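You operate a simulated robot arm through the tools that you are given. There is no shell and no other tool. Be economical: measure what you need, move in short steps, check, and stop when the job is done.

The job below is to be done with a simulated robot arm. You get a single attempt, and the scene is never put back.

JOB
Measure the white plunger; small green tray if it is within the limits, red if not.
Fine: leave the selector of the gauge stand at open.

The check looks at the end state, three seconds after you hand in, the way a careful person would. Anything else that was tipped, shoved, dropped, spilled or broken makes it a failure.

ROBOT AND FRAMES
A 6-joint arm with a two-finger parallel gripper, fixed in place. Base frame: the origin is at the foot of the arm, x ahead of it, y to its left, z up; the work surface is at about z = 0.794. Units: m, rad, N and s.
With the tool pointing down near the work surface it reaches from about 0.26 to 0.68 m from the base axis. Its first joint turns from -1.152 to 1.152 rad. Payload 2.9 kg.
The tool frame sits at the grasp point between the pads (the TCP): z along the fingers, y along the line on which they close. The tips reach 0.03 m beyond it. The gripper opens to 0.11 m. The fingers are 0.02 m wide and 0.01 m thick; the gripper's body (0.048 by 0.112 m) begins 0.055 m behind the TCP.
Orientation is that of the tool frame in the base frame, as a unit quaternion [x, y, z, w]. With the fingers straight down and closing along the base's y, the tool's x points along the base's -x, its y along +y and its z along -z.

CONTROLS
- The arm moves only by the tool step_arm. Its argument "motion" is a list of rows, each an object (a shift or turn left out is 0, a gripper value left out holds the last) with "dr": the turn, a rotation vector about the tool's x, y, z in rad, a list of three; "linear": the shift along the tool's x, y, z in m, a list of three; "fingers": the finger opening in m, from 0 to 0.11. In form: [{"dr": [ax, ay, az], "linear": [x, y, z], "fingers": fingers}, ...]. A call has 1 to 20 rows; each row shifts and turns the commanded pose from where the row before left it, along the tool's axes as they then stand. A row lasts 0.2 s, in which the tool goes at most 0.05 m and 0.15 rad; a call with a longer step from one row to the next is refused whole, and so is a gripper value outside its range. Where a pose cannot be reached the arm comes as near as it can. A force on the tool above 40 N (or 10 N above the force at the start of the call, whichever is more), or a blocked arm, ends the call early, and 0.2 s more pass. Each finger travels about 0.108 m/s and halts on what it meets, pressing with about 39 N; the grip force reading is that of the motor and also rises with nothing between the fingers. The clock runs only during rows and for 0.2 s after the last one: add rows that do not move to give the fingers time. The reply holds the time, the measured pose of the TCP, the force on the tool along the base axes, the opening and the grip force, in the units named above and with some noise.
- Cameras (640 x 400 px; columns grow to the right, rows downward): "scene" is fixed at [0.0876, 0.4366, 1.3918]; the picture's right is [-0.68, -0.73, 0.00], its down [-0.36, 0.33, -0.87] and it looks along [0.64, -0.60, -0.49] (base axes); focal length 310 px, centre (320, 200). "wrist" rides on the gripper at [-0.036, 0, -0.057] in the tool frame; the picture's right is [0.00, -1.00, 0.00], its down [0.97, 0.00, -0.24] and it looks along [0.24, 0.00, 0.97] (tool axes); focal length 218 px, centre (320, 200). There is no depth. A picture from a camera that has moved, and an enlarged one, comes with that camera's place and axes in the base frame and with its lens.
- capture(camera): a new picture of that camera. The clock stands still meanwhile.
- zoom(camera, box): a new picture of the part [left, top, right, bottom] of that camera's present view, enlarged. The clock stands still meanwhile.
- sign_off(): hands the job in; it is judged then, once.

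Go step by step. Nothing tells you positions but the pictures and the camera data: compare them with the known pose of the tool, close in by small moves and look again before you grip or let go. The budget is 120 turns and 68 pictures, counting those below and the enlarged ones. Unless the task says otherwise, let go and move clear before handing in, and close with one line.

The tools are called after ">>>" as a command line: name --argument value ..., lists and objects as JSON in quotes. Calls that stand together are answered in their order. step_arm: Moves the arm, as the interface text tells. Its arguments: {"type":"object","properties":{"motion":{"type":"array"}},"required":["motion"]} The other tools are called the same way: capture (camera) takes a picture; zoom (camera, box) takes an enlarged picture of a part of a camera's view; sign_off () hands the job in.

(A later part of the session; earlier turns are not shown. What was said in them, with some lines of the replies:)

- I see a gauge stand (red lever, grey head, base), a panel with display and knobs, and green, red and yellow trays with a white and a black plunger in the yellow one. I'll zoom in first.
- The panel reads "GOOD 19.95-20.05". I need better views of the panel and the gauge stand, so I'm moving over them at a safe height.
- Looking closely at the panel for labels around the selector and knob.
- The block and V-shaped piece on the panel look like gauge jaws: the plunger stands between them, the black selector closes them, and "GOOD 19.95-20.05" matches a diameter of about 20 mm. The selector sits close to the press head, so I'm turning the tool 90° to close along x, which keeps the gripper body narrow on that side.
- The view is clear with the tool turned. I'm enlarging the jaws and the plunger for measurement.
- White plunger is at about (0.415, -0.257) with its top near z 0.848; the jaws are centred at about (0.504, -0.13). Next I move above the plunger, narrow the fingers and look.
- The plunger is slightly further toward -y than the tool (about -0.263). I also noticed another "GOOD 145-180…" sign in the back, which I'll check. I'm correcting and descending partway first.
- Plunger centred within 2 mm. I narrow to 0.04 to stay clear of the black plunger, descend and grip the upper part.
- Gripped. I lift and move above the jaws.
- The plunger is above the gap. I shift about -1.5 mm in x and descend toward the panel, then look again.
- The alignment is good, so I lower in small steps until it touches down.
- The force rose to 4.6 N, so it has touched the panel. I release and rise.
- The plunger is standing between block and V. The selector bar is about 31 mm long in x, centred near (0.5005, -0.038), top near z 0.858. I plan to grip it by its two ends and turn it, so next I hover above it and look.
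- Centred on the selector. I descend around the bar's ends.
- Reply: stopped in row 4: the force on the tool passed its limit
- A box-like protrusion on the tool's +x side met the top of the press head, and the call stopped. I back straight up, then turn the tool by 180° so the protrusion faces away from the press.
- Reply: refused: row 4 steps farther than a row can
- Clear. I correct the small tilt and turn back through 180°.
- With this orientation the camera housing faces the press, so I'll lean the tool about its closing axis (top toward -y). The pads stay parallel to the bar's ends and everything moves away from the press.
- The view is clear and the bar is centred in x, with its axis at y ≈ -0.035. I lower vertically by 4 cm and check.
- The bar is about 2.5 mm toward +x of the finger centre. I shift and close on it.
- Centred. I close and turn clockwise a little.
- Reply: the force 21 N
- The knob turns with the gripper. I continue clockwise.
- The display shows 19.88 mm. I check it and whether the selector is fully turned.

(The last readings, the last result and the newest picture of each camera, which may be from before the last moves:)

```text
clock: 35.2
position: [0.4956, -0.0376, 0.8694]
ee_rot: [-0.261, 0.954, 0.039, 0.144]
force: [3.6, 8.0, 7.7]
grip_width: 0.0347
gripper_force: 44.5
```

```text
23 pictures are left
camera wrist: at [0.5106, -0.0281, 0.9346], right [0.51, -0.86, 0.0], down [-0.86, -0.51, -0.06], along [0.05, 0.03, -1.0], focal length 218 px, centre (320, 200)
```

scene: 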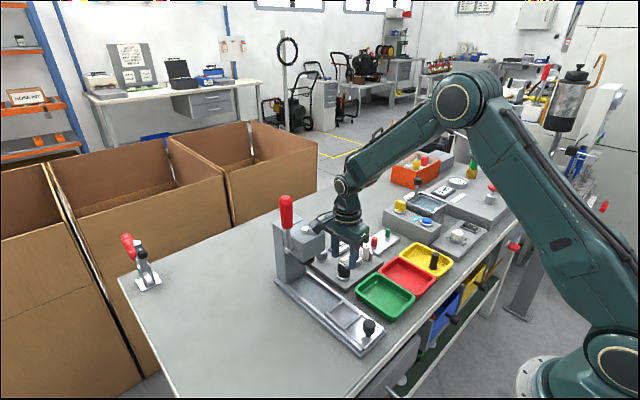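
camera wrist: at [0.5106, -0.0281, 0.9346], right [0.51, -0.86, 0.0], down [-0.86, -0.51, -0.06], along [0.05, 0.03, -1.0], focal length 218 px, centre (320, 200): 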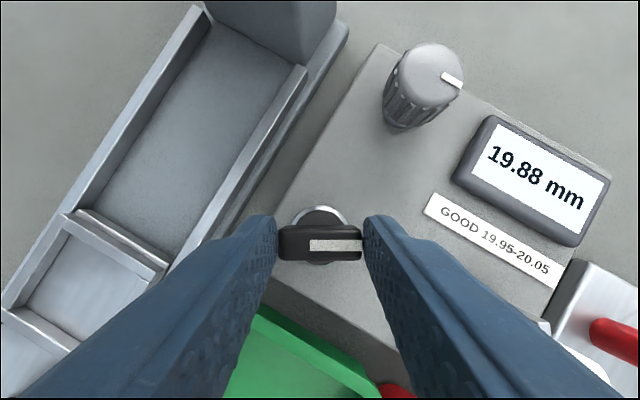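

The reading is stable at 19.88 mm, below the 19.95 limit, so the plunger goes to the red tray. I turn the selector back to its starting position.

>>> step_arm --motion '[{"dr": [-0.0385, 0, -0.124], "linear": [0, -0.0008, 0]}, {"dr": [-0.0385, 0, -0.124], "linear": [0, -0.0008, 0]}, {"dr": [-0.0385, 0, -0.124], "linear": [0, -0.0008, 0]}, {"dr": [-0.0385, 0, -0.124], "linear": [0, -0.0008, 0]}, {"dr": [-0.0385, 0, -0.124], "linear": [0, -0.0008, 0]}, {"dr": [-0.0385, 0, -0.124], "linear": [0, -0.0008, 0]}, {"dr": [-0.0385, 0, -0.124], "linear": [0, -0.0008, 0]}, {"dr": [-0.0385, 0, -0.124], "linear": [0, -0.0008, 0]}, {}]'

>>> capture --camera "wrist"

```text
clock: 37.2
position: [0.5017, -0.0407, 0.8688]
ee_rot: [0.7, -0.699, -0.107, -0.104]
force: [2.3, 11.4, -6.2]
grip_width: 0.0348
gripper_force: 45.1
```

```text
22 pictures are left
camera wrist: at [0.4999, -0.022, 0.9348], right [1.0, 0.0, 0.0], down [0.0, -1.0, -0.06], along [0.0, 0.06, -1.0], focal length 218 px, centre (320, 200)
```

wrist: 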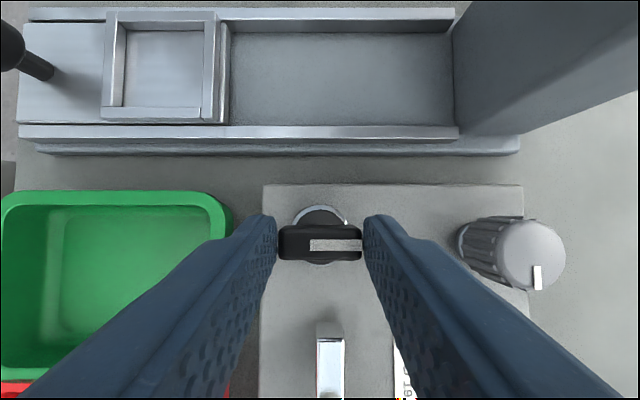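

Pointer is back to +x. I release, rise, and straighten the tool.

>>> step_arm --motion '[{"fingers": 0.05}, {}, {"linear": [-0.0074, 0, -0.0239]}, {"linear": [-0.0111, 0, -0.0358]}, {"linear": [-0.0111, 0, -0.0358]}, {"dr": [0, 0.15, 0]}, {"dr": [0, 0.15, 0]}, {}]'

>>> capture --camera "wrist"

>>> zoom --camera "scene" --box '[290, 210, 400, 285]'

```text
clock: 39.0
position: [0.5022, -0.0401, 0.9713]
ee_rot: [0.708, -0.706, 0.001, 0.0]
force: [0.1, 0.1, 0.8]
grip_width: 0.05
gripper_force: 0.1
```

```text
21 pictures are left
camera wrist: at [0.5014, -0.005, 1.0271], right [1.0, 0.0, 0.0], down [0.0, -0.97, 0.24], along [0.0, -0.24, -0.97], focal length 218 px, centre (320, 200)
```

wrist: 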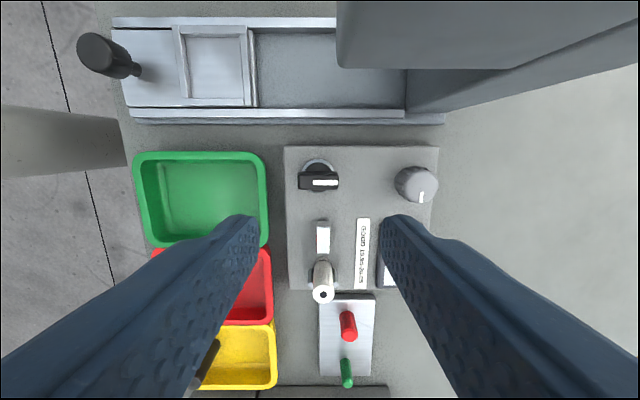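

```text
5.33 times, centred on (345, 248) of scene
camera zoom: at [0.0876, 0.4366, 1.3918], right [-0.68, -0.73, 0.0], down [-0.36, 0.33, -0.87], along [0.64, -0.6, -0.49], focal length 1653 px, centre (187, -53)
```

zoom: 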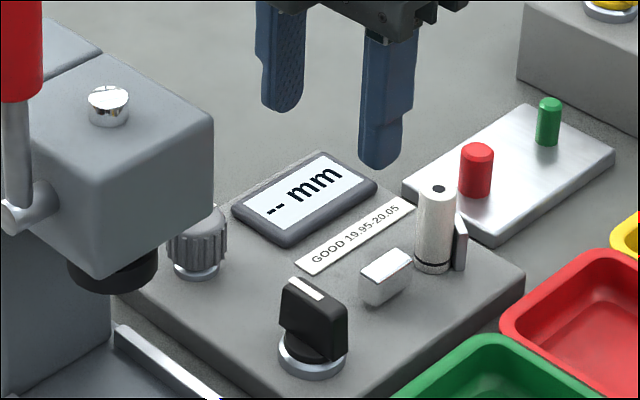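

The gauge is open, display "--", plunger now in the V. I move above it.

>>> step_arm --motion '[{"linear": [0.035, -0.001, 0]}, {"linear": [0.035, -0.001, 0]}, {"linear": [0.028, -0.001, 0]}, {"linear": [0, 0, 0.03], "fingers": 0.04}, {}]'

>>> capture --camera "wrist"

```text
clock: 40.2
position: [0.5034, -0.1373, 0.9382]
ee_rot: [0.708, -0.707, 0.001, 0.0]
force: [0.8, -0.1, 0.3]
grip_width: 0.0398
gripper_force: 0.0
```

```text
19 pictures are left
camera wrist: at [0.5034, -0.1008, 0.9949], right [1.0, 0.0, 0.0], down [0.0, -0.97, 0.24], along [0.0, -0.24, -0.97], focal length 218 px, centre (320, 200)
```

wrist: 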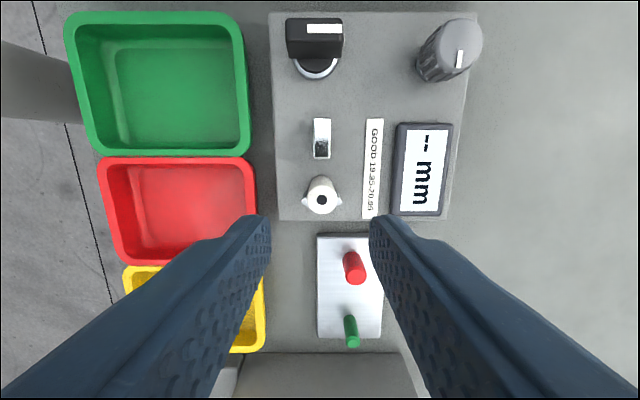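

Plunger top is at about (0.5045, -0.133). I align and lower partly for a check.

>>> step_arm --motion '[{"linear": [-0.0045, -0.001, 0.015]}, {"linear": [0, 0, 0.015]}, {}]'

>>> capture --camera "wrist"

```text
clock: 41.0
position: [0.5062, -0.1349, 0.908]
ee_rot: [0.708, -0.707, 0.0, 0.0]
force: [1.3, 0.0, -0.7]
grip_width: 0.0399
gripper_force: 0.1
```

```text
18 pictures are left
camera wrist: at [0.5058, -0.0974, 0.9646], right [1.0, 0.0, 0.0], down [0.0, -0.97, 0.24], along [0.0, -0.24, -0.97], focal length 218 px, centre (320, 200)
```

wrist: 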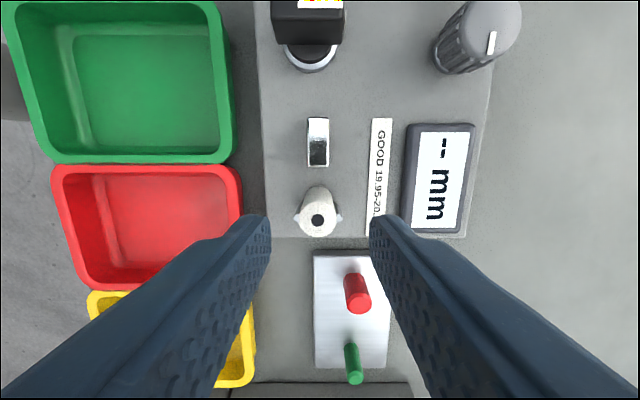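

>>> step_arm --motion '[{"linear": [-0.002, 0, 0.015]}, {"linear": [0, 0, 0.01]}, {"linear": [0, 0, 0.007]}, {}, {"fingers": 0.0}, {}, {}]'

>>> zoom --camera "scene" --box '[320, 210, 430, 285]'

```text
clock: 42.6
position: [0.5044, -0.1324, 0.8773]
ee_rot: [0.708, -0.707, 0.0, 0.0]
force: [1.4, 0.5, -0.8]
grip_width: 0.0187
gripper_force: 39.0
```

```text
5.33 times, centred on (375, 248) of scene
camera zoom: at [0.0876, 0.4366, 1.3918], right [-0.68, -0.73, 0.0], down [-0.36, 0.33, -0.87], along [0.64, -0.6, -0.49], focal length 1653 px, centre (27, -53)
```

zoom: 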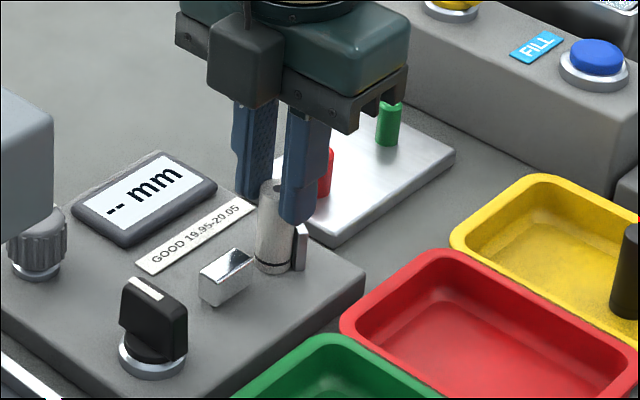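

Gripped. I lift and move above the red tray.

>>> step_arm --motion '[{"linear": [0, 0, -0.03]}, {"linear": [0, 0, -0.04]}, {"linear": [0.0085, 0.04, 0]}, {"linear": [0.0085, 0.04, 0]}, {"linear": [0.0085, 0.04, 0]}, {}]'

>>> capture --camera "wrist"

>>> zoom --camera "scene" --box '[340, 210, 470, 300]'

```text
clock: 44.0
position: [0.3864, -0.161, 0.9488]
ee_rot: [0.708, -0.707, -0.001, -0.001]
force: [0.6, -0.1, -1.2]
grip_width: 0.0184
gripper_force: 38.3
```

```text
16 pictures are left
camera wrist: at [0.3864, -0.1247, 1.0042], right [1.0, 0.0, 0.0], down [0.0, -0.97, 0.24], along [0.0, -0.24, -0.97], focal length 218 px, centre (320, 200)
```

wrist: 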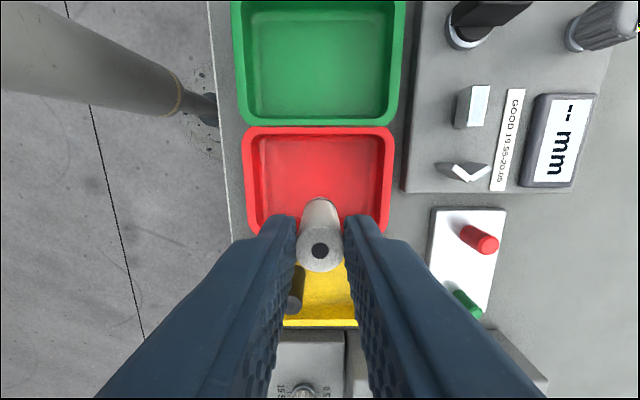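

```text
4.44 times, centred on (405, 255) of scene
camera zoom: at [0.0876, 0.4366, 1.3918], right [-0.68, -0.73, 0.0], down [-0.36, 0.33, -0.87], along [0.64, -0.6, -0.49], focal length 1378 px, centre (-58, -44)
```

zoom: 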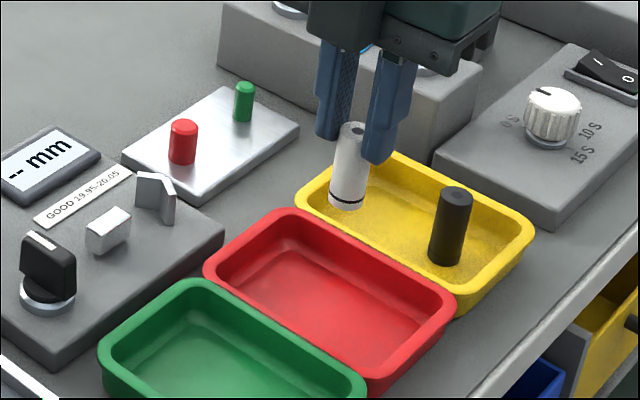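

Centred over the red tray. I lower to just above the floor.

>>> step_arm --motion '[{"linear": [-0.001, 0, 0.03]}, {"linear": [0, 0, 0.03]}, {"linear": [0, 0, 0.02]}, {}]'

>>> zoom --camera "scene" --box '[340, 210, 470, 300]'

```text
clock: 45.0
position: [0.3849, -0.1583, 0.8672]
ee_rot: [0.708, -0.706, 0.0, 0.0]
force: [-0.2, 0.6, -1.5]
grip_width: 0.0186
gripper_force: 39.2
```

```text
4.44 times, centred on (405, 255) of scene
camera zoom: at [0.0876, 0.4366, 1.3918], right [-0.68, -0.73, 0.0], down [-0.36, 0.33, -0.87], along [0.64, -0.6, -0.49], focal length 1378 px, centre (-58, -44)
```

zoom: 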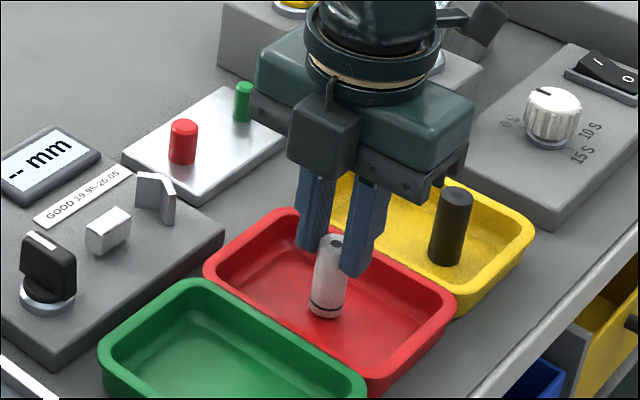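

>>> step_arm --motion '[{"linear": [0, 0, 0.001]}, {"linear": [0, 0, 0.001]}, {"linear": [0, 0, 0.001]}, {}]'

>>> step_arm --motion '[{"linear": [0, 0, 0.001]}, {}]'

```text
clock: 46.0
position: [0.3847, -0.1573, 0.8654]
ee_rot: [-0.707, 0.707, -0.001, 0.0]
force: [0.2, 0.1, -0.7]
grip_width: 0.0184
gripper_force: 38.9
```

```text
clock: 46.6
position: [0.3848, -0.1569, 0.8649]
ee_rot: [0.708, -0.706, 0.0, 0.0]
force: [0.6, -0.3, -0.2]
grip_width: 0.0185
gripper_force: 39.2
```

>>> step_arm --motion '[{"linear": [0, 0, 0.001]}, {}]'

>>> step_arm --motion '[{"linear": [0, 0, 0.001]}, {}]'

```text
clock: 47.2
position: [0.3842, -0.1578, 0.8633]
ee_rot: [0.707, -0.707, 0.001, 0.0]
force: [-4.9, 1.7, 19.9]
grip_width: 0.0185
gripper_force: 39.1
```

```text
clock: 47.8
position: [0.3849, -0.158, 0.8622]
ee_rot: [0.707, -0.707, 0.001, 0.001]
force: [-4.0, 2.1, 29.7]
grip_width: 0.0186
gripper_force: 38.8
```

Contact is clear at 20–30 N, so I ease up 1.5 mm, release gently and rise.

>>> step_arm --motion '[{"linear": [0, 0, -0.0015]}, {}, {"fingers": 0.024}, {"fingers": 0.04}, {}, {"linear": [0, 0, -0.03]}, {"linear": [0, 0, -0.04]}, {"linear": [0, 0, -0.04]}, {}]'

>>> capture --camera "scene"

>>> zoom --camera "scene" --box '[260, 180, 470, 360]'

```text
clock: 49.8
position: [0.3838, -0.159, 0.9756]
ee_rot: [0.708, -0.706, -0.001, 0.0]
force: [0.0, 0.4, -0.6]
grip_width: 0.0401
gripper_force: 0.0
```

```text
13 pictures are left
```

scene: 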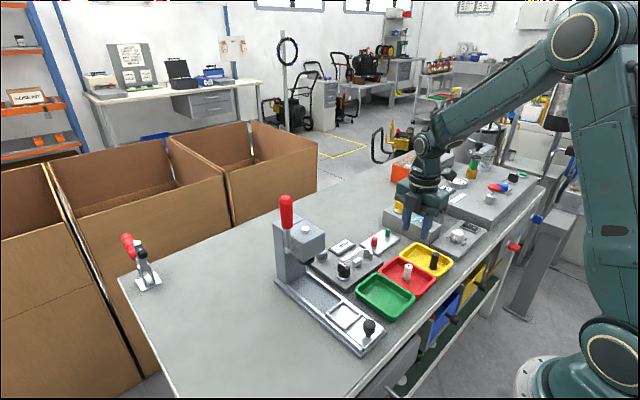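

```text
2.22 times, centred on (365, 270) of scene
camera zoom: at [0.0876, 0.4366, 1.3918], right [-0.68, -0.73, 0.0], down [-0.36, 0.33, -0.87], along [0.64, -0.6, -0.49], focal length 689 px, centre (220, 44)
```

zoom: 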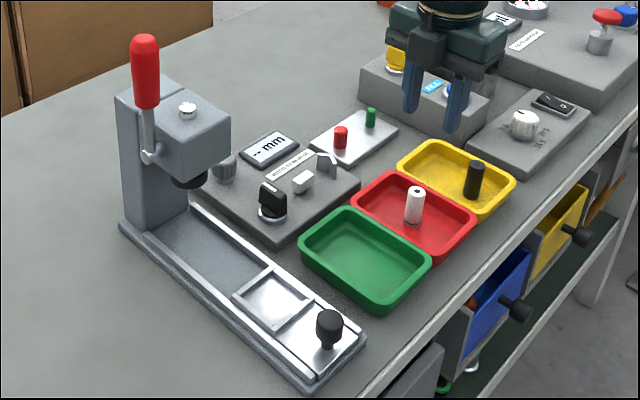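

The white plunger stands in the red tray, the selector is back at its starting position with the display at "--", everything else is in place, and the arm is clear. I'm handing in.

>>> sign_off

```text
The job is handed in.
```

The white plunger measured 19.88 mm, below the 19.95–20.05 limits, so I put it in the red tray and left the selector at open (its start position, display "--"; it has no labels); on the way the tool bumped the top of the press head once, with no visible effect.
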